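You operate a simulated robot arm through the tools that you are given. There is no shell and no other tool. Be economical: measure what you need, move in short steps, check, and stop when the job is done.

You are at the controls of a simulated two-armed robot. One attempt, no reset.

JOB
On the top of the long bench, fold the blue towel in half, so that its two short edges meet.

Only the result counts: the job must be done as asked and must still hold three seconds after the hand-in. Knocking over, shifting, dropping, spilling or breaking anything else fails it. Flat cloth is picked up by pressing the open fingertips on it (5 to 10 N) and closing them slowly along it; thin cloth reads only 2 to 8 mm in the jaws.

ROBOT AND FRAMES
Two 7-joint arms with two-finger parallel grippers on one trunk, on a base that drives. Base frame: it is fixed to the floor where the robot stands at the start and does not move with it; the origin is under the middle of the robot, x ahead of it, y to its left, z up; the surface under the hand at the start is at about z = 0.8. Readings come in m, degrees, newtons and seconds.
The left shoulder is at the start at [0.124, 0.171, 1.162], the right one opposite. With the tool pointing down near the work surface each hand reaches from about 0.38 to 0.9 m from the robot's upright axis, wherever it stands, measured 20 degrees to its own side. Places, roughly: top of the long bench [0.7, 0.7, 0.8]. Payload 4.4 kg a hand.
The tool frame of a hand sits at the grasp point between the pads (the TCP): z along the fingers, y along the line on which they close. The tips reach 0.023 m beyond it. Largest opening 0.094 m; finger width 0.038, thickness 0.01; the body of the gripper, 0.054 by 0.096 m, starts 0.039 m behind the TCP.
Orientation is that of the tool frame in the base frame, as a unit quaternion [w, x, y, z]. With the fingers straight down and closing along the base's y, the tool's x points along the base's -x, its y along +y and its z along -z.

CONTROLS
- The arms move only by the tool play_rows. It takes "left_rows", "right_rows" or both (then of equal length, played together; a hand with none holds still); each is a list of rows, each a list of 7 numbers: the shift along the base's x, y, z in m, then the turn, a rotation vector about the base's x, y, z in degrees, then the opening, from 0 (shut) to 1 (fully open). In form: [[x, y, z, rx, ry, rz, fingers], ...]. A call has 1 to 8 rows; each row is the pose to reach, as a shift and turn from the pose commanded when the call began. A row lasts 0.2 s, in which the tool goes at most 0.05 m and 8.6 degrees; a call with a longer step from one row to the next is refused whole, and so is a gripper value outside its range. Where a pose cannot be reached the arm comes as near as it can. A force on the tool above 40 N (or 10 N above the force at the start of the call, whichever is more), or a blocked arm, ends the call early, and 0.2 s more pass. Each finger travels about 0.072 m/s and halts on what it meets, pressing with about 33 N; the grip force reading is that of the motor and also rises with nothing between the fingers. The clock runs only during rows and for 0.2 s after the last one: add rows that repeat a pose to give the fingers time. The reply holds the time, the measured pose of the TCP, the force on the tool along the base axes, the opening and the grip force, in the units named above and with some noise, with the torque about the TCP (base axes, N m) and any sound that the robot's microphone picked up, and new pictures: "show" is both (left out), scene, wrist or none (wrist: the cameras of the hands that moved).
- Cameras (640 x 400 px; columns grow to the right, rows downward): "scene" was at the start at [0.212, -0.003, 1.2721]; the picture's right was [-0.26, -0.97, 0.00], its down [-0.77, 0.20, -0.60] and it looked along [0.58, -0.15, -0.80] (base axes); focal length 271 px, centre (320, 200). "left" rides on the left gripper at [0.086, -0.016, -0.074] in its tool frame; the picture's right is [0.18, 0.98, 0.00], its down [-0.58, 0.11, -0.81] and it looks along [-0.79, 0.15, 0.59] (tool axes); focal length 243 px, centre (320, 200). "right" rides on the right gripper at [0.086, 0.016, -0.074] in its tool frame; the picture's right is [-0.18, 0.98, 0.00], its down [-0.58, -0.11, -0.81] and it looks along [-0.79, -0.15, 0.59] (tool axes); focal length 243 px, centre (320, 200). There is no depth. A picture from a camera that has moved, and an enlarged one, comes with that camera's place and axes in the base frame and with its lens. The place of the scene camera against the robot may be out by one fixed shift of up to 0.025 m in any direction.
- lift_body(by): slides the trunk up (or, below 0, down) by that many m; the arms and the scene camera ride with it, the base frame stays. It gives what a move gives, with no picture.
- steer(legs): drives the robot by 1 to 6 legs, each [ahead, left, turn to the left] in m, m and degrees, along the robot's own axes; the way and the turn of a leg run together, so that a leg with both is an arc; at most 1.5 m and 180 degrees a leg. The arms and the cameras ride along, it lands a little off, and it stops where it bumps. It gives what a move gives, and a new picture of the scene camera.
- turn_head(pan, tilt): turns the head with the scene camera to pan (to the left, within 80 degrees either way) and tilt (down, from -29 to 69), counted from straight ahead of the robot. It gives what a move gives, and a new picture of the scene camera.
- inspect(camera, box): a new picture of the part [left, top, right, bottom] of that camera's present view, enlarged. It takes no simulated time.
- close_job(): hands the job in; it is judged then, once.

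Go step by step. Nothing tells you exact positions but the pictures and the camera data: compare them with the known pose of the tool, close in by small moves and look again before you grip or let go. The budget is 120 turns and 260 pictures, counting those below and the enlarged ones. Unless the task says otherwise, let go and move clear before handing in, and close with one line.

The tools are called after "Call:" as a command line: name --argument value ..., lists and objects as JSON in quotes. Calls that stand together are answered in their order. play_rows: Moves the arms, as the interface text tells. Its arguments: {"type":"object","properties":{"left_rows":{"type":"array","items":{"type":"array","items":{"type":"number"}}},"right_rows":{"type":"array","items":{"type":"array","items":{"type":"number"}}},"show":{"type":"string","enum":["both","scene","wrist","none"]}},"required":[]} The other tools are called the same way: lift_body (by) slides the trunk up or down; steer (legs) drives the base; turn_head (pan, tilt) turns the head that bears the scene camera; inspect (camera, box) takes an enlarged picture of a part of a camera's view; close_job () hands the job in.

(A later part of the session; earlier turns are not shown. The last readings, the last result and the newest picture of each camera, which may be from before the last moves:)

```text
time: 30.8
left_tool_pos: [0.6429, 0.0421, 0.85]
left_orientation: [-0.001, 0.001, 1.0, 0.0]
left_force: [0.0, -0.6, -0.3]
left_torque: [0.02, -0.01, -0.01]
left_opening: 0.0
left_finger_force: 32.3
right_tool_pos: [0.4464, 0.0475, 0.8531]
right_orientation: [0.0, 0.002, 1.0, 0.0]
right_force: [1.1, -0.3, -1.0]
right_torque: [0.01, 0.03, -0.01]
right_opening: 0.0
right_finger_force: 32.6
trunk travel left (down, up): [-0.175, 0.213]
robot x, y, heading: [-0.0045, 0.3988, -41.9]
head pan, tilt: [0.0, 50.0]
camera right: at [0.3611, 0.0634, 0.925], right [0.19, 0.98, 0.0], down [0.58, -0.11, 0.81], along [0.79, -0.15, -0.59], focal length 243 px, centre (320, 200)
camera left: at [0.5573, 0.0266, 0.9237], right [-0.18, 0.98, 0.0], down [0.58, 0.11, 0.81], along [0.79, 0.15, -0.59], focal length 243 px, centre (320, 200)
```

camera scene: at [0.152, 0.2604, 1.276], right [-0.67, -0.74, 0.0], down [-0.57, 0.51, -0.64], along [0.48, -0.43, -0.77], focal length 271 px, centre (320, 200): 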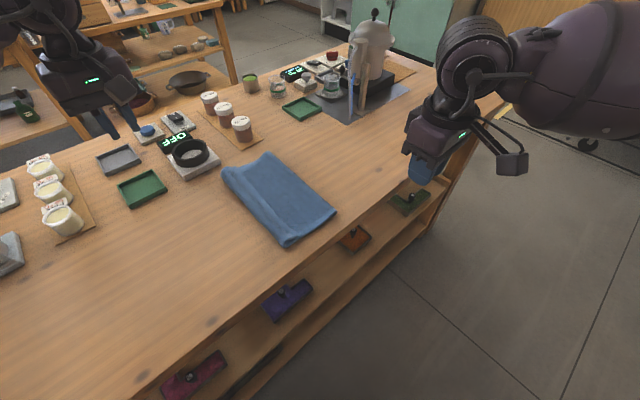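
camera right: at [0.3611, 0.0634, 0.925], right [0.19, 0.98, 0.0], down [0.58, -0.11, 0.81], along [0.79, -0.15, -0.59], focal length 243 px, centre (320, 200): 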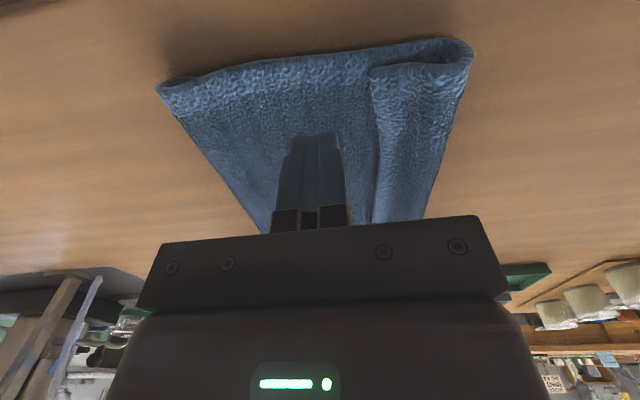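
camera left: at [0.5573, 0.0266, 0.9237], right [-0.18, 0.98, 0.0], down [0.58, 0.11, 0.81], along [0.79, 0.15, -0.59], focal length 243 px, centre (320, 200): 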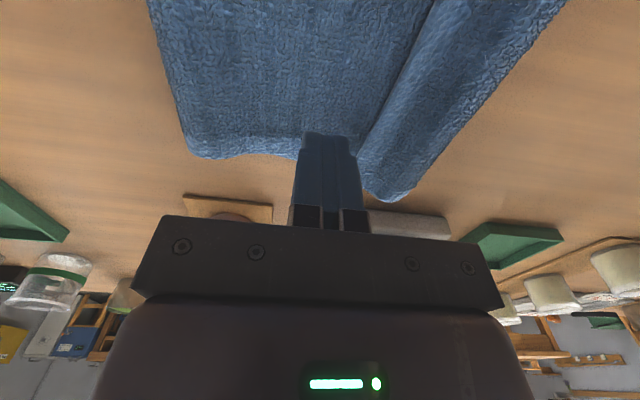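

Both tips stand about 2 cm inside the free edge. I lower to just brush the top layer and start the sweep.

Call:
play_rows --left_rows '[[0, 0, -0.012, 0, 0, 0, 0], [0, 0, -0.02, 0, 0, 0, 0], [0, 0.01, -0.02, 0, 0, 0, 0], [0, 0.02, -0.02, 0, 0, 0, 0], [0, 0.03, -0.02, 0, 0, 0, 0], [0, 0.04, -0.018, 0, 0, 0, 0]]' --right_rows '[[0, 0, -0.015, 0, 0, 0, 0], [0, 0, -0.023, 0, 0, 0, 0], [0, 0.01, -0.023, 0, 0, 0, 0], [0, 0.02, -0.023, 0, 0, 0, 0], [0, 0.03, -0.023, 0, 0, 0, 0], [0, 0.04, -0.021, 0, 0, 0, 0]]' --show "wrist"

```text
time: 32.2
left_tool_pos: [0.6406, 0.0842, 0.8334]
left_orientation: [0.0, 0.001, 1.0, 0.0]
left_force: [0.4, -0.2, -0.2]
left_torque: [-0.03, 0.0, 0.02]
left_opening: 0.0
left_finger_force: 32.9
right_tool_pos: [0.4471, 0.0912, 0.8307]
right_orientation: [-0.001, 0.002, 1.0, 0.0]
right_force: [0.9, -0.8, 2.5]
right_torque: [0.02, 0.05, 0.02]
right_opening: 0.0001
right_finger_force: 32.5
trunk travel left (down, up): [-0.175, 0.213]
robot x, y, heading: [-0.0058, 0.4012, -42.0]
head pan, tilt: [0.0, 50.0]
camera right: at [0.362, 0.1063, 0.9046], right [0.19, 0.98, 0.0], down [0.58, -0.11, 0.81], along [0.79, -0.15, -0.59], focal length 243 px, centre (320, 200)
camera left: at [0.5551, 0.0675, 0.9076], right [-0.18, 0.98, 0.0], down [0.58, 0.11, 0.81], along [0.79, 0.15, -0.59], focal length 243 px, centre (320, 200)
```

right: 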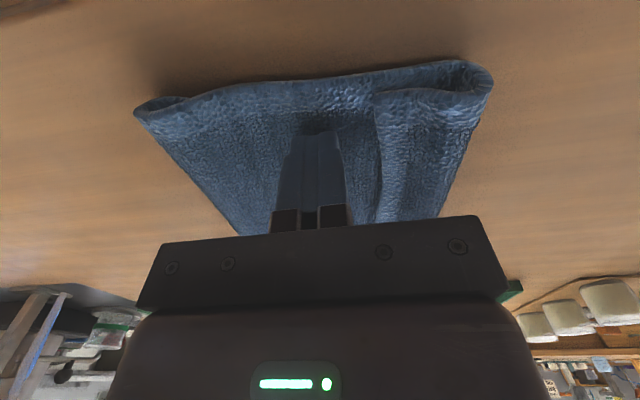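
left: 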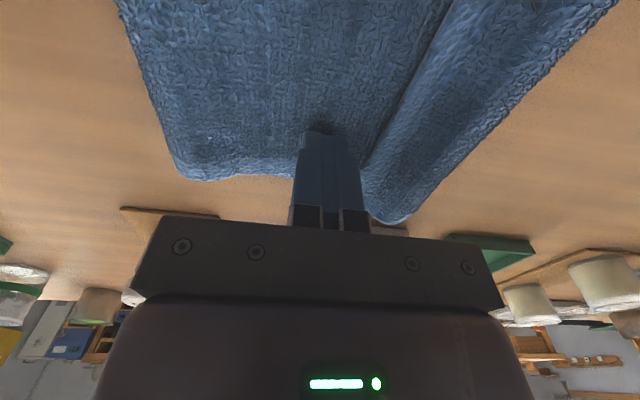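

The whole folded towel slid instead (about 4 cm to the left), since it moves easily on the bench. A symmetric pinch on the strip's free edge won't push the towel, so I'll raise, open and straddle that edge.

Call:
play_rows --left_rows '[[0, 0, 0.03, 0, 0, 0, 0], [0, 0.017, 0.04, 0, 0, 0, 0.2], [0, 0.034, 0.04, 0, 0, 0, 0.35], [0, 0.034, 0.02, 0, 0, 0, 0.35], [0, 0.034, 0.015, 0, 0, 0, 0.35]]' --right_rows '[[0, 0, 0.03, 0, 0, 0, 0], [0, 0.017, 0.04, 0, 0, 0, 0.2], [0, 0.036, 0.04, 0, 0, 0, 0.35], [0, 0.036, 0.02, 0, 0, 0, 0.35], [0, 0.036, 0.015, 0, 0, 0, 0.35]]' --show "wrist"

```text
time: 33.4
left_tool_pos: [0.6403, 0.1173, 0.8481]
left_orientation: [0.0, 0.0, 1.0, -0.001]
left_force: [0.0, -0.6, -0.2]
left_torque: [-0.03, -0.01, -0.01]
left_opening: 0.0327
left_finger_force: 0.0
right_tool_pos: [0.4462, 0.1279, 0.8458]
right_orientation: [0.0, 0.0, 1.0, -0.001]
right_force: [-0.2, 0.7, -0.8]
right_torque: [0.01, -0.02, 0.01]
right_opening: 0.033
right_finger_force: 0.0
trunk travel left (down, up): [-0.175, 0.213]
robot x, y, heading: [-0.0064, 0.4029, -42.1]
head pan, tilt: [0.0, 50.0]
camera right: at [0.3609, 0.1431, 0.9188], right [0.19, 0.98, 0.0], down [0.58, -0.11, 0.81], along [0.79, -0.15, -0.59], focal length 243 px, centre (320, 200)
camera left: at [0.5545, 0.1003, 0.9225], right [-0.18, 0.98, 0.0], down [0.58, 0.11, 0.81], along [0.79, 0.15, -0.59], focal length 243 px, centre (320, 200)
```

right: 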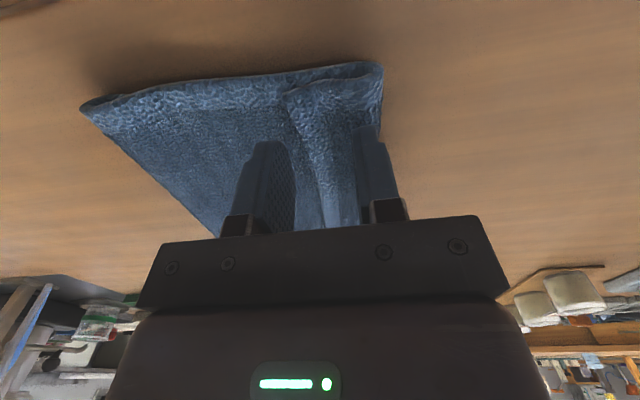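
left: 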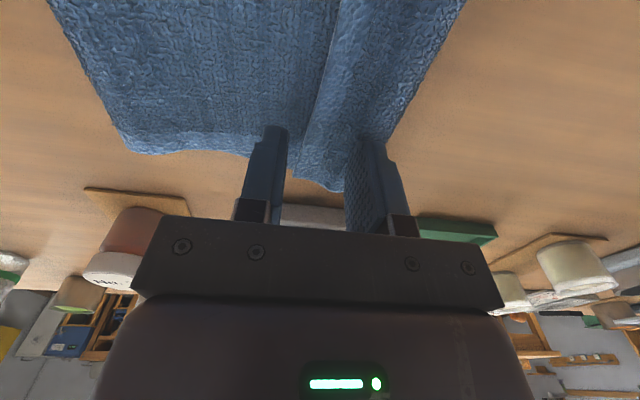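

The jaws straddle the strip's free edge. I lower and close slowly.

Call:
play_rows --left_rows '[[0, 0, -0.008, 0, 0, 0, 0.28], [0, 0, -0.016, 0, 0, 0, 0.28], [0, 0, -0.018, 0, 0, 0, 0.24], [0, 0, -0.018, 0, 0, 0, 0.19], [0, 0, -0.018, 0, 0, 0, 0.14], [0, 0, -0.018, 0, 0, 0, 0.09], [0, 0, -0.018, 0, 0, 0, 0.04], [0, 0, -0.018, 0, 0, 0, 0]]' --right_rows '[[0, 0, -0.008, 0, 0, 0, 0.28], [0, 0, -0.014, 0, 0, 0, 0.28], [0, 0, -0.016, 0, 0, 0, 0.24], [0, 0, -0.016, 0, 0, 0, 0.19], [0, 0, -0.016, 0, 0, 0, 0.14], [0, 0, -0.016, 0, 0, 0, 0.09], [0, 0, -0.016, 0, 0, 0, 0.04], [0, 0, -0.016, 0, 0, 0, 0]]' --show "wrist"

```text
time: 35.2
left_tool_pos: [0.6413, 0.1165, 0.8318]
left_orientation: [0.001, 0.001, 1.0, -0.001]
left_force: [0.4, 2.2, 7.1]
left_torque: [0.11, 0.01, 0.0]
left_opening: 0.0038
left_finger_force: 32.9
right_tool_pos: [0.4459, 0.1286, 0.8314]
right_orientation: [0.001, 0.001, 1.0, 0.0]
right_force: [1.2, 2.2, 17.2]
right_torque: [0.13, -0.03, 0.0]
right_opening: 0.005
right_finger_force: 33.2
trunk travel left (down, up): [-0.175, 0.213]
robot x, y, heading: [-0.0053, 0.4002, -42.1]
head pan, tilt: [0.0, 50.0]
camera right: at [0.361, 0.1433, 0.9045], right [0.19, 0.98, 0.0], down [0.58, -0.11, 0.81], along [0.79, -0.15, -0.59], focal length 243 px, centre (320, 200)
camera left: at [0.5541, 0.1011, 0.9058], right [-0.18, 0.98, 0.0], down [0.58, 0.11, 0.81], along [0.79, 0.15, -0.59], focal length 243 px, centre (320, 200)
```

right: 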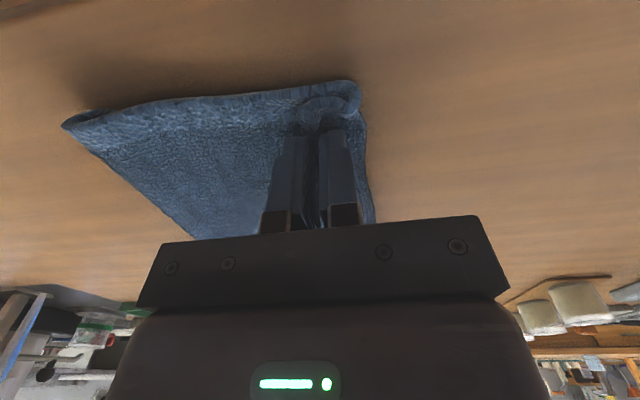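
left: 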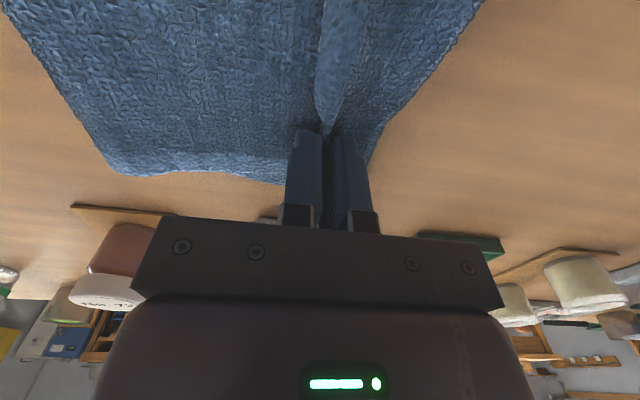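

Both jaws read cloth and the free edge is standing upright between them. I lift 3 cm to see what is held.

Call:
play_rows --left_rows '[[0, 0, 0.015, 0, 0, 0, 0], [0, 0.005, 0.03, 0, 0, 0, 0], [0, 0.01, 0.035, 0, 0, 0, 0]]' --right_rows '[[0, 0, 0.015, 0, 0, 0, 0], [0, 0.005, 0.03, 0, 0, 0, 0], [0, 0.01, 0.035, 0, 0, 0, 0]]'

```text
time: 36.0
left_tool_pos: [0.6423, 0.1277, 0.8661]
left_orientation: [0.0, 0.001, 1.0, 0.001]
left_force: [0.4, 0.0, 0.3]
left_torque: [0.01, 0.01, 0.03]
left_opening: 0.0042
left_finger_force: 33.1
right_tool_pos: [0.4448, 0.1346, 0.8638]
right_orientation: [-0.001, 0.001, 1.0, 0.0]
right_force: [1.2, -0.6, -0.5]
right_torque: [-0.04, 0.01, 0.01]
right_opening: 0.0043
right_finger_force: 32.9
trunk travel left (down, up): [-0.175, 0.213]
robot x, y, heading: [-0.0052, 0.4012, -42.0]
head pan, tilt: [0.0, 50.0]
camera scene: at [0.1528, 0.2617, 1.276], right [-0.67, -0.74, 0.0], down [-0.57, 0.51, -0.64], along [0.48, -0.43, -0.77], focal length 271 px, centre (320, 200)
camera right: at [0.3611, 0.1514, 0.9381], right [0.19, 0.98, 0.0], down [0.58, -0.11, 0.81], along [0.79, -0.15, -0.59], focal length 243 px, centre (320, 200)
camera left: at [0.5558, 0.1118, 0.9395], right [-0.18, 0.98, 0.0], down [0.58, 0.11, 0.81], along [0.79, 0.15, -0.59], focal length 243 px, centre (320, 200)
```

scene: 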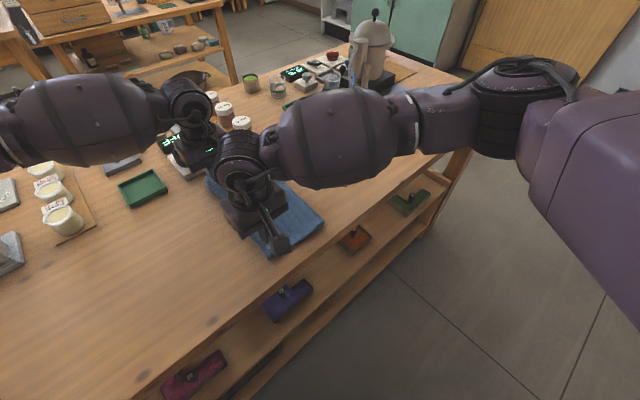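
right: 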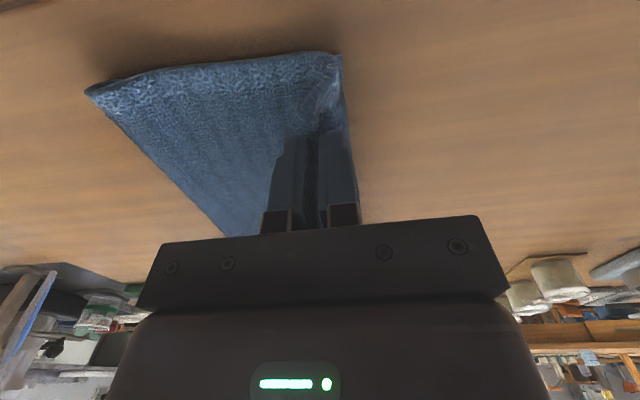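
left: 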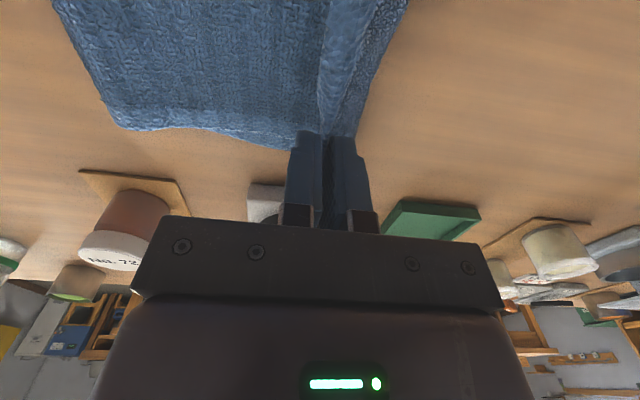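

Call:
inspect --camera "right" --box '[220, 30, 420, 170]'

Call:
inspect --camera "left" --box '[220, 0, 420, 150]'

```text
2.86 times, centred on (320, 100) of right
camera zoom: at [0.3611, 0.1514, 0.9381], right [0.19, 0.98, 0.0], down [0.58, -0.11, 0.81], along [0.79, -0.15, -0.59], focal length 693 px, centre (320, 486)
```

zoom: 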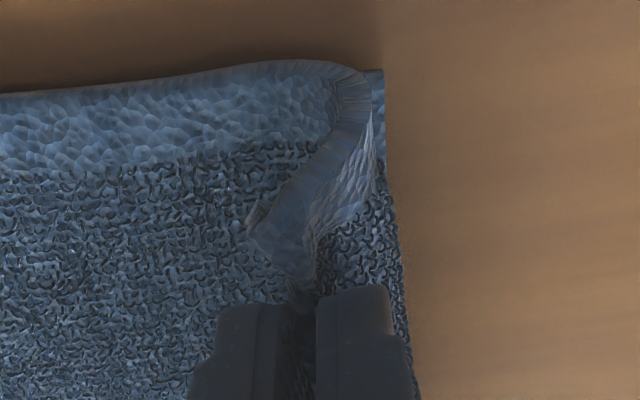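

```text
2.67 times, centred on (320, 75) of left
camera zoom: at [0.5558, 0.1118, 0.9395], right [-0.18, 0.98, 0.0], down [0.58, 0.11, 0.81], along [0.79, 0.15, -0.59], focal length 647 px, centre (320, 533)
```

zoom: 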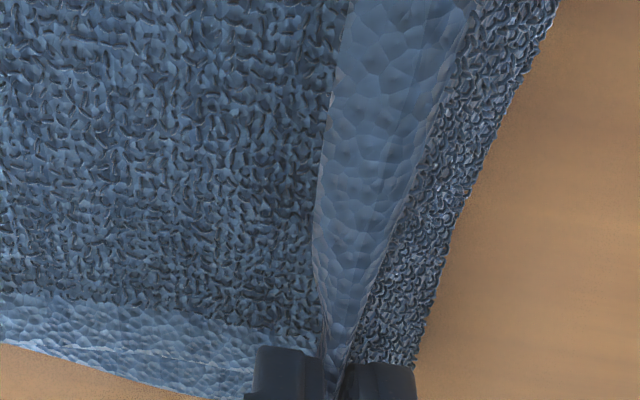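

The hem itself is now in both jaws, standing up, and the lower layer's edge shows at y ≈ 0.157 (left hand) and 0.151 (right hand). I'll lean the hands over to the left so the hem points outward as it is carried onto that edge.

Call:
play_rows --left_rows '[[0, 0.006, 0, -8, 0, 0, 0], [0, 0.012, 0, -16, 0, 0, 0], [0, 0.018, 0, -24, 0, 0, 0], [0, 0.024, -0.003, -32, 0, 0, 0], [0, 0.03, -0.006, -40, 0, 0, 0], [0, 0.035, -0.01, -48, 0, 0, 0], [0, 0.035, -0.01, -48, 0, 0, 0]]' --right_rows '[[0, 0.004, 0, -8, 0, 0, 0], [0, 0.008, 0, -16, 0, 0, 0], [0, 0.012, 0, -24, 0, 0, 0], [0, 0.016, -0.003, -32, 0, 0, 0], [0, 0.02, -0.006, -40, 0, 0, 0], [0, 0.025, -0.01, -48, 0, 0, 0], [0, 0.025, -0.01, -48, 0, 0, 0]]'

```text
time: 37.6
left_tool_pos: [0.6414, 0.1628, 0.8561]
left_orientation: [0.001, 0.001, 0.913, -0.408]
left_force: [0.0, 1.0, 0.2]
left_torque: [0.07, 0.05, 0.03]
left_opening: 0.004
left_finger_force: 33.3
right_tool_pos: [0.4474, 0.1595, 0.854]
right_orientation: [0.0, 0.003, 0.914, -0.407]
right_force: [1.1, -0.9, 0.5]
right_torque: [0.11, -0.02, 0.02]
right_opening: 0.0041
right_finger_force: 32.9
trunk travel left (down, up): [-0.175, 0.213]
robot x, y, heading: [-0.0074, 0.4004, -42.1]
head pan, tilt: [0.0, 50.0]
camera scene: at [0.1524, 0.2616, 1.2762], right [-0.67, -0.74, 0.0], down [-0.57, 0.51, -0.64], along [0.48, -0.43, -0.77], focal length 271 px, centre (320, 200)
camera right: at [0.3624, 0.2247, 0.8903], right [0.19, 0.66, -0.73], down [0.58, 0.52, 0.62], along [0.79, -0.54, -0.28], focal length 243 px, centre (320, 200)
camera left: at [0.5553, 0.2075, 0.9173], right [-0.18, 0.66, -0.73], down [0.58, 0.67, 0.46], along [0.79, -0.34, -0.5], focal length 243 px, centre (320, 200)
```

scene: 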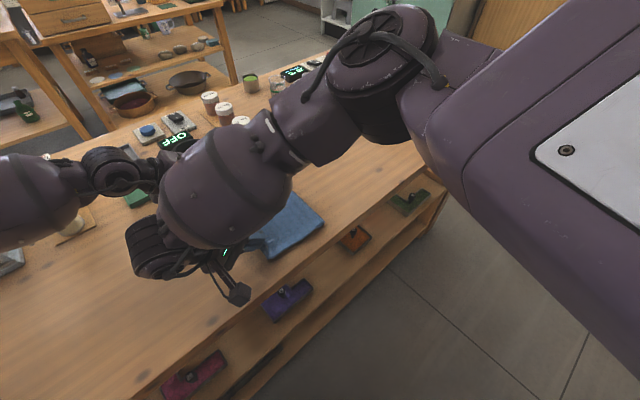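
right: 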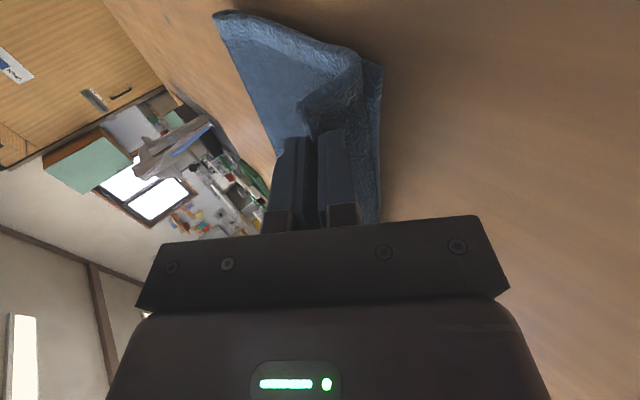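
left: 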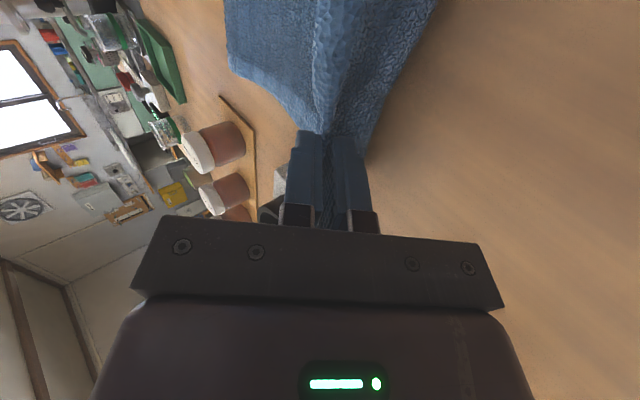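

The lean worked and the hem is nearly above the lower edge. I'll lower straight down, keeping hold.

Call:
play_rows --left_rows '[[0, 0.002, -0.01, 0, 0, 0, 0], [0, 0.003, -0.018, 0, 0, 0, 0], [0, 0.004, -0.022, 0, 0, 0, 0]]' --right_rows '[[0, 0.002, -0.01, 0, 0, 0, 0], [0, 0.003, -0.018, 0, 0, 0, 0], [0, 0.004, -0.021, 0, 0, 0, 0]]' --show "wrist"

```text
time: 38.4
left_tool_pos: [0.6417, 0.1669, 0.835]
left_orientation: [0.0, 0.001, 0.913, -0.407]
left_force: [0.0, 0.1, 1.1]
left_torque: [0.11, 0.03, 0.0]
left_opening: 0.0037
left_finger_force: 33.1
right_tool_pos: [0.4483, 0.1544, 0.8348]
right_orientation: [-0.003, 0.015, 0.913, -0.407]
right_force: [0.3, 1.3, 0.8]
right_torque: [0.09, 0.0, 0.04]
right_opening: 0.0042
right_finger_force: 32.8
trunk travel left (down, up): [-0.175, 0.213]
robot x, y, heading: [-0.0059, 0.3963, -41.7]
head pan, tilt: [0.0, 50.0]
camera right: at [0.3661, 0.2214, 0.8719], right [0.21, 0.65, -0.73], down [0.59, 0.51, 0.62], along [0.78, -0.56, -0.28], focal length 243 px, centre (320, 200)
camera left: at [0.5559, 0.211, 0.8954], right [-0.18, 0.66, -0.73], down [0.58, 0.67, 0.46], along [0.79, -0.34, -0.5], focal length 243 px, centre (320, 200)
```

right: 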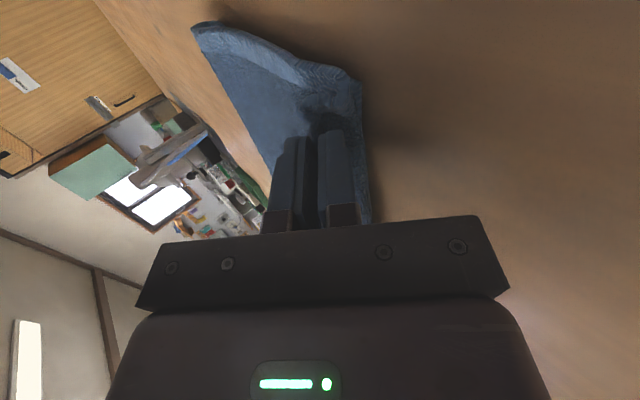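
left: 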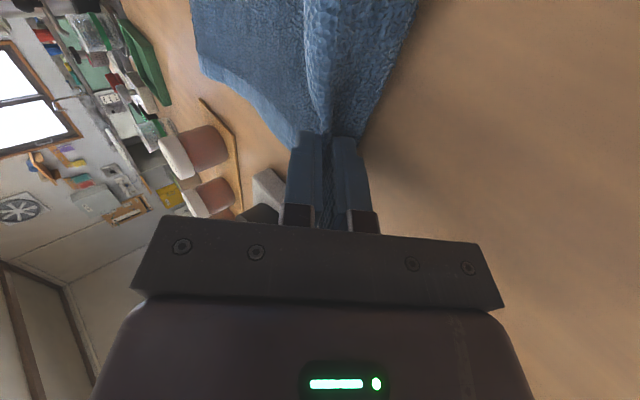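

The right hand stopped about 8 mm short in y. I'll ease its lean a little and try again to reach the edge.

Call:
play_rows --right_rows '[[0, 0.005, 0.003, 5, 0, 0, 0], [0, 0.01, 0.003, 8, 0, 0, 0], [0, 0.01, 0, 8, 0, 0, 0]]' --show "wrist"

```text
time: 39.2
left_tool_pos: [0.6408, 0.1666, 0.834]
left_orientation: [0.0, 0.001, 0.913, -0.407]
left_force: [0.5, 0.0, 0.7]
left_torque: [0.1, 0.0, -0.03]
left_opening: 0.0041
left_finger_force: 32.3
right_tool_pos: [0.4481, 0.1754, 0.8335]
right_orientation: [0.0, 0.002, 0.941, -0.34]
right_force: [-1.9, 1.3, 6.4]
right_torque: [-0.1, 0.08, -0.02]
right_opening: 0.0039
right_finger_force: 33.3
trunk travel left (down, up): [-0.175, 0.213]
robot x, y, heading: [-0.0044, 0.4007, -42.3]
head pan, tilt: [0.0, 50.0]
camera right: at [0.3624, 0.235, 0.8797], right [0.19, 0.75, -0.63], down [0.58, 0.43, 0.69], along [0.79, -0.5, -0.36], focal length 243 px, centre (320, 200)
```

right: 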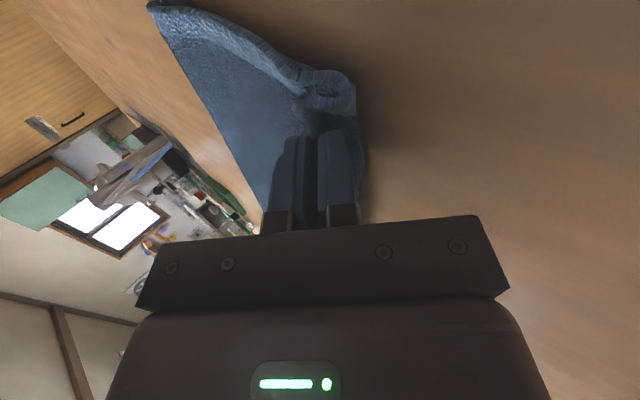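

Both hems now lie about over the lower edge. I release slightly and back out along the finger direction.

Call:
play_rows --left_rows '[[0, 0, 0.002, 0, 0, 0, 0.1], [0, 0, 0.004, 0, 0, 0, 0.16], [0, 0.015, 0.018, 0, 0, 0, 0.16], [0, 0.03, 0.033, 0, 0, 0, 0.16], [0, 0.05, 0.06, 0, 0, 0, 0.16], [0, 0.06, 0.1, 0, 0, 0, 0.16]]' --right_rows '[[0, 0, 0.002, 0, 0, 0, 0.1], [0, 0, 0.004, 0, 0, 0, 0.16], [0, 0.01, 0.018, 0, 0, 0, 0.16], [0, 0.02, 0.033, 0, 0, 0, 0.16], [0, 0.025, 0.06, 0, 0, 0, 0.16], [0, 0.025, 0.1, 0, 0, 0, 0.16]]'

```text
time: 40.7
left_tool_pos: [0.6394, 0.2271, 0.9326]
left_orientation: [0.001, 0.001, 0.914, -0.407]
left_force: [0.1, -0.8, -0.2]
left_torque: [-0.02, 0.02, 0.02]
left_opening: 0.0148
left_finger_force: 0.1
right_tool_pos: [0.42, 0.1876, 0.876]
right_orientation: [-0.062, 0.007, 0.948, -0.313]
right_force: [0.2, -0.4, -0.9]
right_torque: [0.0, 0.03, 0.0]
right_opening: 0.015
right_finger_force: 0.4
trunk travel left (down, up): [-0.175, 0.213]
robot x, y, heading: [-0.0044, 0.3993, -42.0]
head pan, tilt: [0.0, 50.0]
stopped in row 6 (right hand): the arm was blocked; the commanded pose is now the measured one
camera scene: at [0.1525, 0.2616, 1.2762], right [-0.67, -0.74, 0.0], down [-0.57, 0.51, -0.64], along [0.48, -0.43, -0.77], focal length 271 px, centre (320, 200)
camera right: at [0.3446, 0.2495, 0.9344], right [0.16, 0.78, -0.6], down [0.68, 0.36, 0.64], along [0.72, -0.51, -0.47], focal length 243 px, centre (320, 200)
camera left: at [0.554, 0.2715, 0.9935], right [-0.18, 0.66, -0.73], down [0.58, 0.67, 0.46], along [0.79, -0.34, -0.5], focal length 243 px, centre (320, 200)
```

scene: 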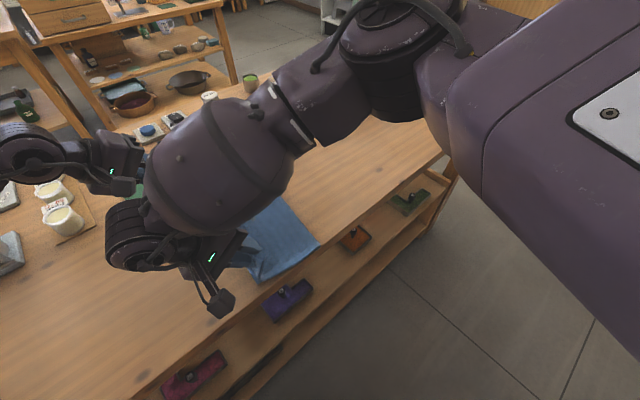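
right: 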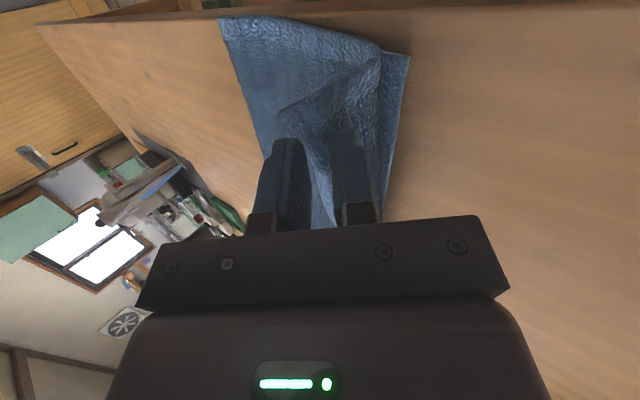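
left: 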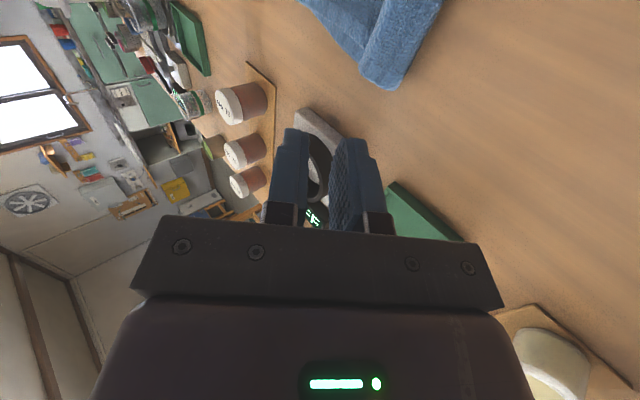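

The right arm was blocked near the other arm, so I'll unwind it gently away and take both hands clear to see the towel.

Call:
play_rows --left_rows '[[0, 0.02, 0.02, 8, 0, 0, 0.16], [0, 0.04, 0.04, 16, 0, 0, 0.16], [0, 0.05, 0.06, 24, 0, 0, 0.16], [0, 0.06, 0.08, 32, 0, 0, 0.16], [0, 0.06, 0.1, 40, 0, 0, 0.16], [0, 0.06, 0.1, 48, 0, 0, 0.16]]' --right_rows '[[0, 0, 0.02, 7, 0, 0, 0.16], [0, -0.01, 0.05, 14, 0, 0, 0.16], [-0.01, -0.03, 0.08, 21, 0, 0, 0.16], [-0.03, -0.06, 0.1, 28, 0, 0, 0.16], [-0.05, -0.09, 0.11, 34, 0, 0, 0.16], [-0.07, -0.13, 0.11, 36, 0, 0, 0.16]]' --show "none"

Call:
play_rows --right_rows '[[-0.02, -0.03, 0, 0, 0, 0, 0.16], [-0.04, -0.07, 0, 0, 0, 0, 0.16], [-0.06, -0.11, 0, 0, 0, 0, 0.16], [-0.07, -0.15, 0, 0, 0, 0, 0.16]]' --show "scene"

Call:
inspect --camera "scene" --box '[180, 140, 380, 280]'

```text
time: 42.1
left_tool_pos: [0.6407, 0.2853, 1.0309]
left_orientation: [0.001, 0.002, 1.0, 0.001]
left_force: [0.4, 1.0, -0.4]
left_torque: [0.01, 0.0, 0.05]
left_opening: 0.015
left_finger_force: 0.1
right_tool_pos: [0.3494, 0.0561, 0.9865]
right_orientation: [-0.061, -0.015, 0.998, -0.005]
right_force: [0.9, 0.2, 0.0]
right_torque: [0.02, -0.01, -0.01]
right_opening: 0.0149
right_finger_force: 0.1
trunk travel left (down, up): [-0.175, 0.213]
robot x, y, heading: [-0.0077, 0.3979, -41.8]
head pan, tilt: [0.0, 50.0]
```

```text
time: 43.1
left_tool_pos: [0.6408, 0.2868, 1.0312]
left_orientation: [0.001, 0.002, 1.0, 0.0]
left_force: [-1.2, 0.5, -0.5]
left_torque: [0.01, 0.01, 0.0]
left_opening: 0.0152
left_finger_force: 0.2
right_tool_pos: [0.2783, -0.0926, 0.985]
right_orientation: [-0.059, -0.015, 0.998, -0.005]
right_force: [0.1, -0.1, -0.9]
right_torque: [0.01, -0.01, 0.0]
right_opening: 0.015
right_finger_force: 0.0
trunk travel left (down, up): [-0.175, 0.213]
robot x, y, heading: [-0.0055, 0.3974, -42.3]
head pan, tilt: [0.0, 50.0]
camera scene: at [0.1523, 0.2612, 1.2762], right [-0.67, -0.74, 0.0], down [-0.57, 0.51, -0.64], along [0.48, -0.43, -0.77], focal length 271 px, centre (320, 200)
```

scene: 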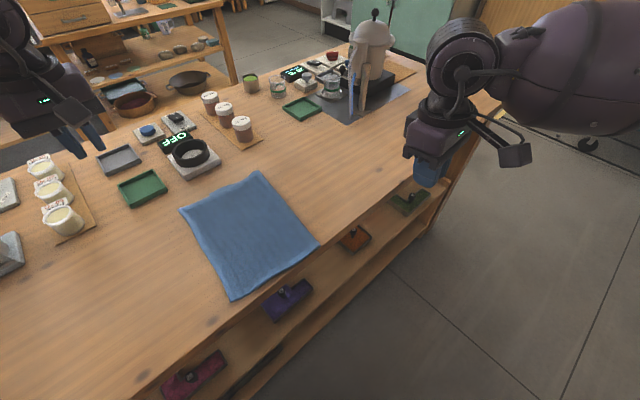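

```text
2.86 times, centred on (280, 210) of scene
camera zoom: at [0.1523, 0.2612, 1.2762], right [-0.67, -0.74, 0.0], down [-0.57, 0.51, -0.64], along [0.48, -0.43, -0.77], focal length 774 px, centre (434, 171)
```

zoom: 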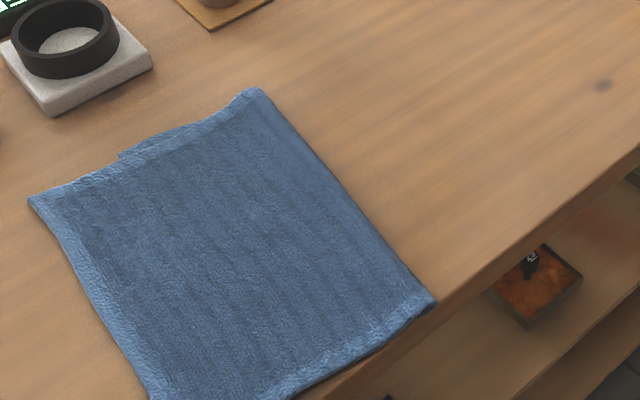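

The curl is gone and the towel is flat, but the top layer now overshoots the lower edge by about 6–7 cm. Since it is already flipped, I can regrip this edge, lift it back past the middle so the crease re-forms, and lay it down on the lower edge. First I'll shift the base left for easier reach.

Call:
steer --legs '[[-0.047, 0.052, 0]]'

Call:
inspect --camera "scene" --box '[180, 120, 380, 280]'

```text
time: 44.2
left_tool_pos: [0.6401, 0.3597, 1.0325]
left_orientation: [0.001, 0.0, 1.0, 0.0]
left_force: [-0.7, 0.9, 0.3]
left_torque: [0.01, 0.01, 0.04]
left_opening: 0.0151
left_finger_force: 0.1
right_tool_pos: [0.2791, -0.0188, 0.9862]
right_orientation: [-0.06, -0.016, 0.998, -0.006]
right_force: [0.6, 0.5, 0.9]
right_torque: [0.01, -0.03, 0.01]
right_opening: 0.0152
right_finger_force: 0.1
trunk travel left (down, up): [-0.175, 0.213]
robot x, y, heading: [-0.0071, 0.4701, -42.1]
head pan, tilt: [0.0, 50.0]
camera scene: at [0.1531, 0.3335, 1.2763], right [-0.67, -0.74, 0.0], down [-0.57, 0.51, -0.64], along [0.48, -0.43, -0.77], focal length 271 px, centre (320, 200)
```

scene: 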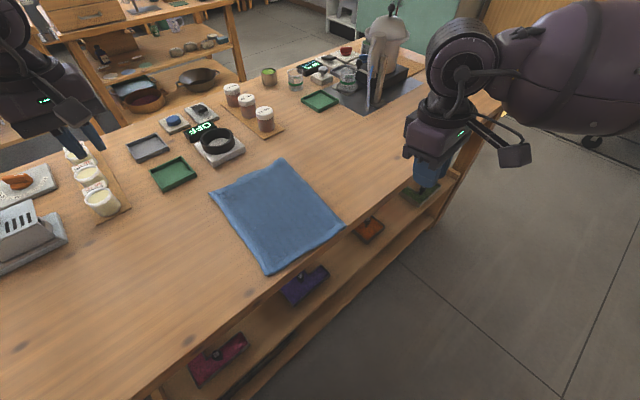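

```text
2.50 times, centred on (280, 200) of scene
camera zoom: at [0.1531, 0.3335, 1.2763], right [-0.67, -0.74, 0.0], down [-0.57, 0.51, -0.64], along [0.48, -0.43, -0.77], focal length 678 px, centre (420, 200)
```

zoom: 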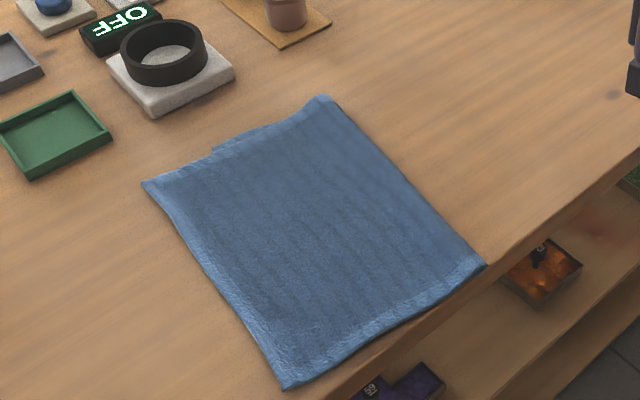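

Next, both hands hover over the overshooting edge (around y 0.22), and I straighten the right hand's small tilt.

Call:
play_rows --left_rows '[[-0.007, -0.025, -0.01, 0, 0, 0, 0.35], [-0.013, -0.05, -0.03, 0, 0, 0, 0.35], [-0.02, -0.075, -0.055, 0, 0, 0, 0.35], [-0.027, -0.1, -0.08, 0, 0, 0, 0.35], [-0.033, -0.125, -0.11, 0, 0, 0, 0.35], [-0.04, -0.14, -0.135, 0, 0, 0, 0.35], [-0.04, -0.15, -0.152, 0, 0, 0, 0.35]]' --right_rows '[[0.019, 0.035, -0.01, 0, -1, -0.3, 0.35], [0.037, 0.069, -0.02, 0, -2, -0.6, 0.35], [0.056, 0.103, -0.03, 0, -3, -0.9, 0.35], [0.075, 0.138, -0.05, 0, -4, -1.2, 0.35], [0.094, 0.172, -0.07, 0, -5, -1.5, 0.35], [0.112, 0.207, -0.09, 0, -6, -1.8, 0.35], [0.131, 0.241, -0.106, 0, -6.9, -1.8, 0.35]]'

```text
time: 45.8
left_tool_pos: [0.601, 0.2092, 0.8767]
left_orientation: [0.0, 0.0, 1.0, -0.001]
left_force: [0.1, -0.6, -0.4]
left_torque: [-0.01, 0.04, 0.0]
left_opening: 0.0329
left_finger_force: 0.0
right_tool_pos: [0.4112, 0.2217, 0.8798]
right_orientation: [0.0, 0.0, 1.0, -0.006]
right_force: [0.7, -0.4, 0.7]
right_torque: [0.04, 0.03, 0.03]
right_opening: 0.0329
right_finger_force: 0.1
trunk travel left (down, up): [-0.175, 0.213]
robot x, y, heading: [-0.0042, 0.4703, -42.0]
head pan, tilt: [0.0, 50.0]
camera scene: at [0.1536, 0.3329, 1.2761], right [-0.67, -0.74, 0.0], down [-0.57, 0.51, -0.64], along [0.48, -0.43, -0.77], focal length 271 px, centre (320, 200)
camera right: at [0.3263, 0.2393, 0.9546], right [0.19, 0.98, -0.01], down [0.58, -0.1, 0.81], along [0.79, -0.16, -0.59], focal length 243 px, centre (320, 200)
camera left: at [0.5161, 0.1924, 0.9513], right [-0.18, 0.98, 0.0], down [0.58, 0.11, 0.81], along [0.79, 0.15, -0.59], focal length 243 px, centre (320, 200)
```

scene: 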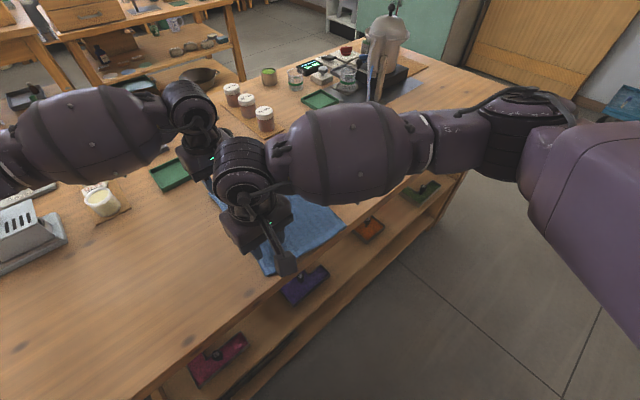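
right: 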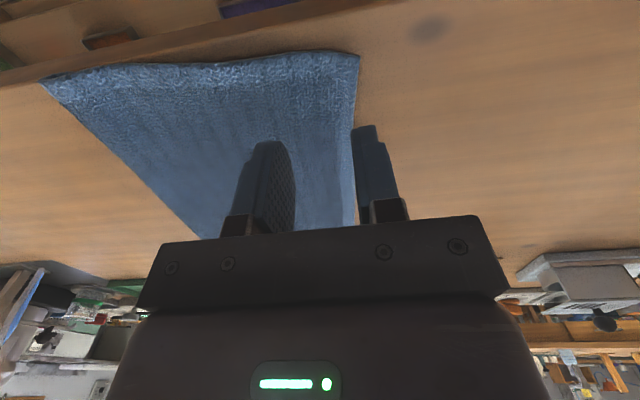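
left: 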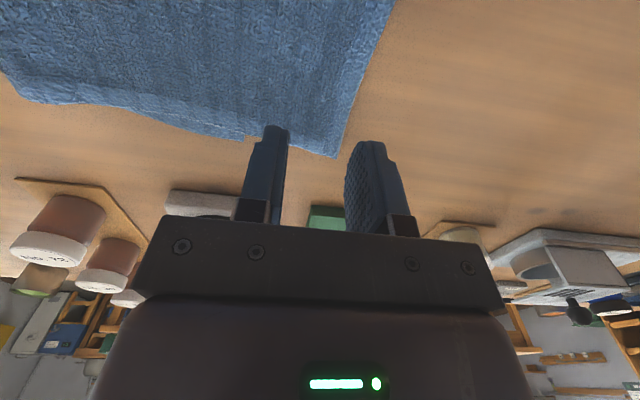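

The edge measures y ≈ 0.232 at the left hand and 0.243 at the right, while the lower layer's corner shows at y ≈ 0.155. I descend and pinch close to the edge.

Call:
play_rows --left_rows '[[0.02, 0.0075, -0.02, 0, 0, 0, 0.28], [0.02, 0.0075, -0.04, 0, 0, 0, 0.28], [0.02, 0.0075, -0.048, 0, 0, 0, 0.28], [0.02, 0.0075, -0.051, 0, 0, 0, 0.28]]' --right_rows '[[0.012, 0.006, -0.02, 0, 0, 0, 0.28], [0.012, 0.006, -0.043, 0, 0, 0, 0.28], [0.012, 0.006, -0.051, 0, 0, 0, 0.28], [0.012, 0.006, -0.054, 0, 0, 0, 0.28]]' --show "wrist"

```text
time: 46.8
left_tool_pos: [0.6225, 0.2152, 0.8285]
left_orientation: [0.001, 0.0, 1.0, -0.001]
left_force: [0.2, 0.0, 0.1]
left_torque: [-0.01, -0.02, 0.04]
left_opening: 0.0264
left_finger_force: 0.0
right_tool_pos: [0.4242, 0.2285, 0.8266]
right_orientation: [0.001, 0.0, 1.0, -0.007]
right_force: [0.2, -1.0, 3.8]
right_torque: [-0.04, 0.0, -0.04]
right_opening: 0.0261
right_finger_force: 0.1
trunk travel left (down, up): [-0.175, 0.213]
robot x, y, heading: [-0.004, 0.4697, -41.7]
head pan, tilt: [0.0, 50.0]
camera right: at [0.3385, 0.2449, 0.9002], right [0.18, 0.98, -0.01], down [0.58, -0.1, 0.81], along [0.79, -0.16, -0.59], focal length 243 px, centre (320, 200)
camera left: at [0.5353, 0.199, 0.9024], right [-0.18, 0.98, 0.0], down [0.58, 0.11, 0.81], along [0.79, 0.15, -0.59], focal length 243 px, centre (320, 200)
```

right: 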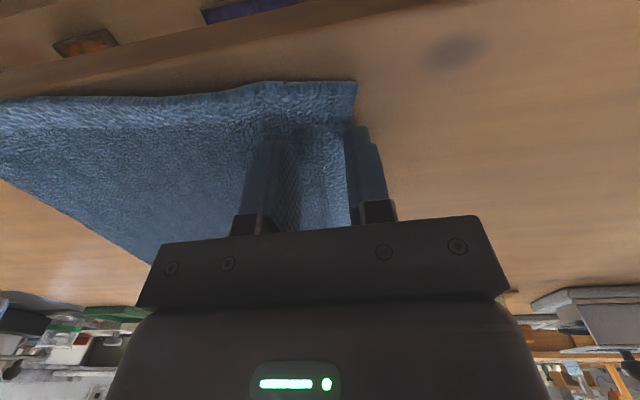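
left: 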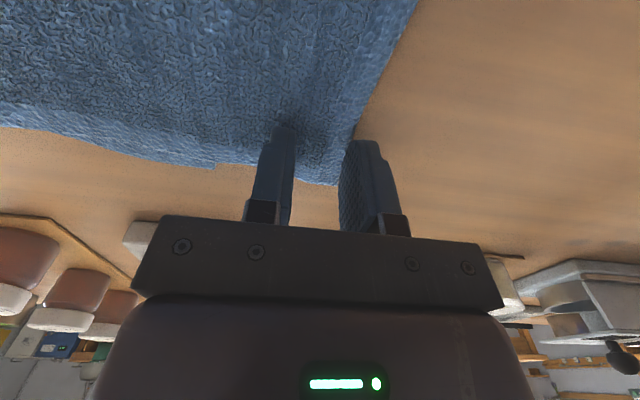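

Both outer fingers sit right at the edge. I close slowly.

Call:
play_rows --left_rows '[[0, 0, -0.003, 0, 0, 0, 0.28], [0, 0, -0.004, 0, 0, 0, 0.24], [0, 0, -0.004, 0, 0, 0, 0.19], [0, 0, -0.004, 0, 0, 0, 0.14], [0, 0, -0.004, 0, 0, 0, 0.09], [0, 0, -0.004, 0, 0, 0, 0.04], [0, 0, -0.004, 0, 0, 0, 0], [0, 0, -0.004, 0, 0, 0, 0]]' --right_rows '[[0, 0, -0.001, 0, 0, 0, 0.28], [0, 0, -0.002, 0, 0, 0, 0.24], [0, 0, -0.002, 0, 0, 0, 0.19], [0, 0, -0.002, 0, 0, 0, 0.14], [0, 0, -0.002, 0, 0, 0, 0.09], [0, 0, -0.002, 0, 0, 0, 0.04], [0, 0, -0.002, 0, 0, 0, 0], [0, 0, -0.002, 0, 0, 0, 0]]' --show "wrist"

```text
time: 48.6
left_tool_pos: [0.6216, 0.2159, 0.8267]
left_orientation: [0.001, 0.0, 1.0, -0.001]
left_force: [2.1, -1.4, 15.0]
left_torque: [-0.12, -0.01, -0.01]
left_opening: 0.0044
left_finger_force: 33.5
right_tool_pos: [0.4222, 0.2274, 0.8257]
right_orientation: [0.002, 0.0, 1.0, -0.006]
right_force: [3.5, -0.6, 21.9]
right_torque: [-0.1, -0.02, -0.02]
right_opening: 0.0045
right_finger_force: 33.4
trunk travel left (down, up): [-0.175, 0.213]
robot x, y, heading: [-0.0064, 0.47, -42.0]
head pan, tilt: [0.0, 50.0]
camera right: at [0.3371, 0.2442, 0.899], right [0.18, 0.98, -0.01], down [0.58, -0.1, 0.81], along [0.8, -0.16, -0.59], focal length 243 px, centre (320, 200)
camera left: at [0.5341, 0.2003, 0.9001], right [-0.18, 0.98, 0.0], down [0.58, 0.11, 0.81], along [0.79, 0.15, -0.59], focal length 243 px, centre (320, 200)
```

right: 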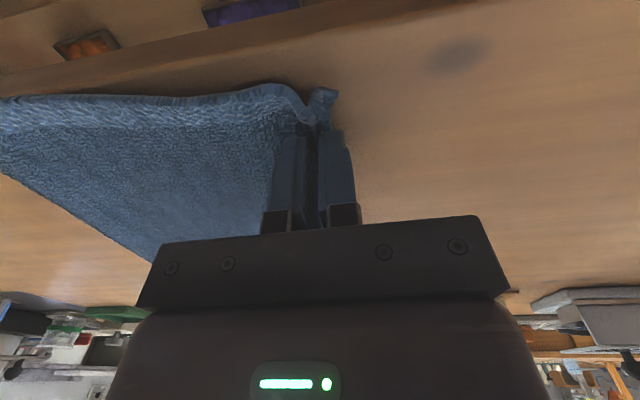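
left: 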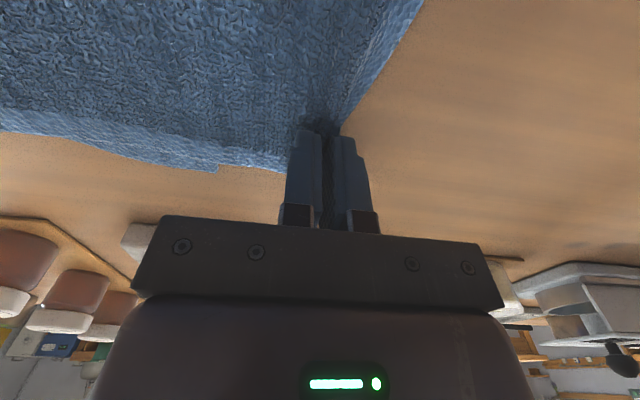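

Gripped at 4.5 mm each. Now I lift the edge and carry it back past the middle to reopen the crease.

Call:
play_rows --left_rows '[[0, -0.015, 0.035, 0, 0, 0, 0], [0, -0.05, 0.065, 0, 0, 0, 0], [0, -0.09, 0.085, 0, 0, 0, 0], [0, -0.13, 0.1, 0, 0, 0, 0], [0, -0.17, 0.105, 0, 0, 0, 0], [0, -0.21, 0.1, 0, 0, 0, 0], [0, -0.245, 0.09, 0, 0, 0, 0], [0, -0.26, 0.08, 0, 0, 0, 0]]' --right_rows '[[0, -0.015, 0.035, 0, 0, 0, 0], [0, -0.05, 0.065, 0, 0, 0, 0], [0, -0.09, 0.085, 0, 0, 0, 0], [0, -0.13, 0.1, 0, 0, 0, 0], [0, -0.17, 0.105, 0, 0, 0, 0], [0, -0.21, 0.1, 0, 0, 0, 0], [0, -0.245, 0.09, 0, 0, 0, 0], [0, -0.27, 0.08, 0, 0, 0, 0]]'

```text
time: 50.4
left_tool_pos: [0.6214, -0.0441, 0.9043]
left_orientation: [0.001, 0.0, 1.0, 0.0]
left_force: [-0.2, -0.8, 0.7]
left_torque: [0.0, -0.04, 0.0]
left_opening: 0.004
left_finger_force: 33.4
right_tool_pos: [0.4211, -0.0436, 0.9038]
right_orientation: [0.0, -0.001, 1.0, -0.006]
right_force: [0.6, 0.3, 0.0]
right_torque: [0.03, 0.01, -0.04]
right_opening: 0.0043
right_finger_force: 33.3
trunk travel left (down, up): [-0.175, 0.213]
robot x, y, heading: [-0.0058, 0.4705, -42.0]
head pan, tilt: [0.0, 50.0]
camera scene: at [0.1531, 0.332, 1.276], right [-0.67, -0.74, 0.0], down [-0.57, 0.51, -0.64], along [0.48, -0.43, -0.77], focal length 271 px, centre (320, 200)
camera right: at [0.3369, -0.0276, 0.9767], right [0.18, 0.98, -0.01], down [0.58, -0.1, 0.81], along [0.79, -0.15, -0.59], focal length 243 px, centre (320, 200)
camera left: at [0.5352, -0.061, 0.9782], right [-0.18, 0.98, 0.0], down [0.58, 0.11, 0.81], along [0.79, 0.15, -0.59], focal length 243 px, centre (320, 200)
```

scene: 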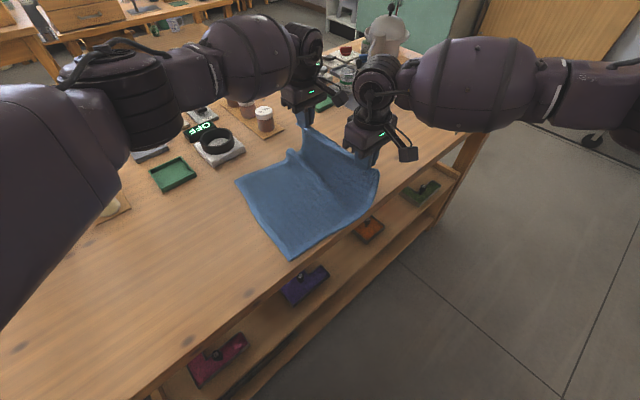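
right: 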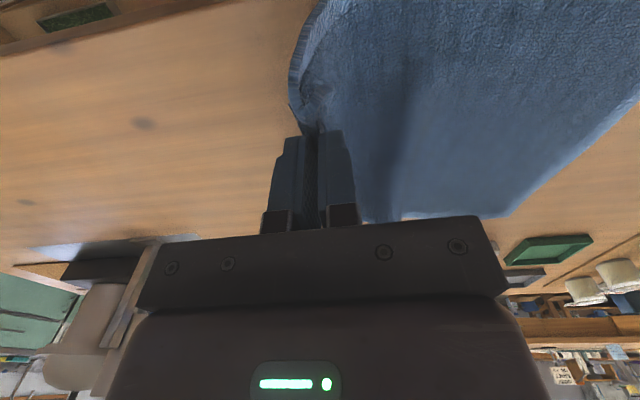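
left: 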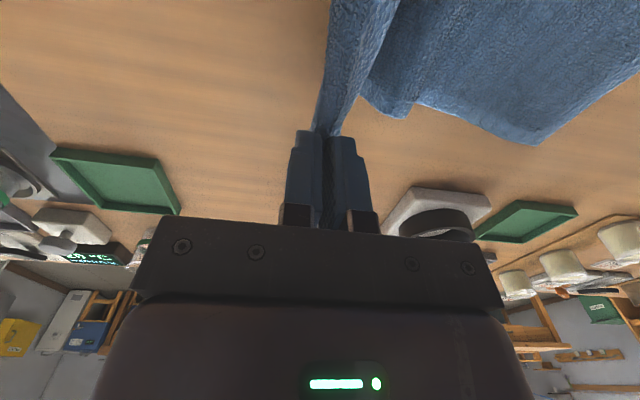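

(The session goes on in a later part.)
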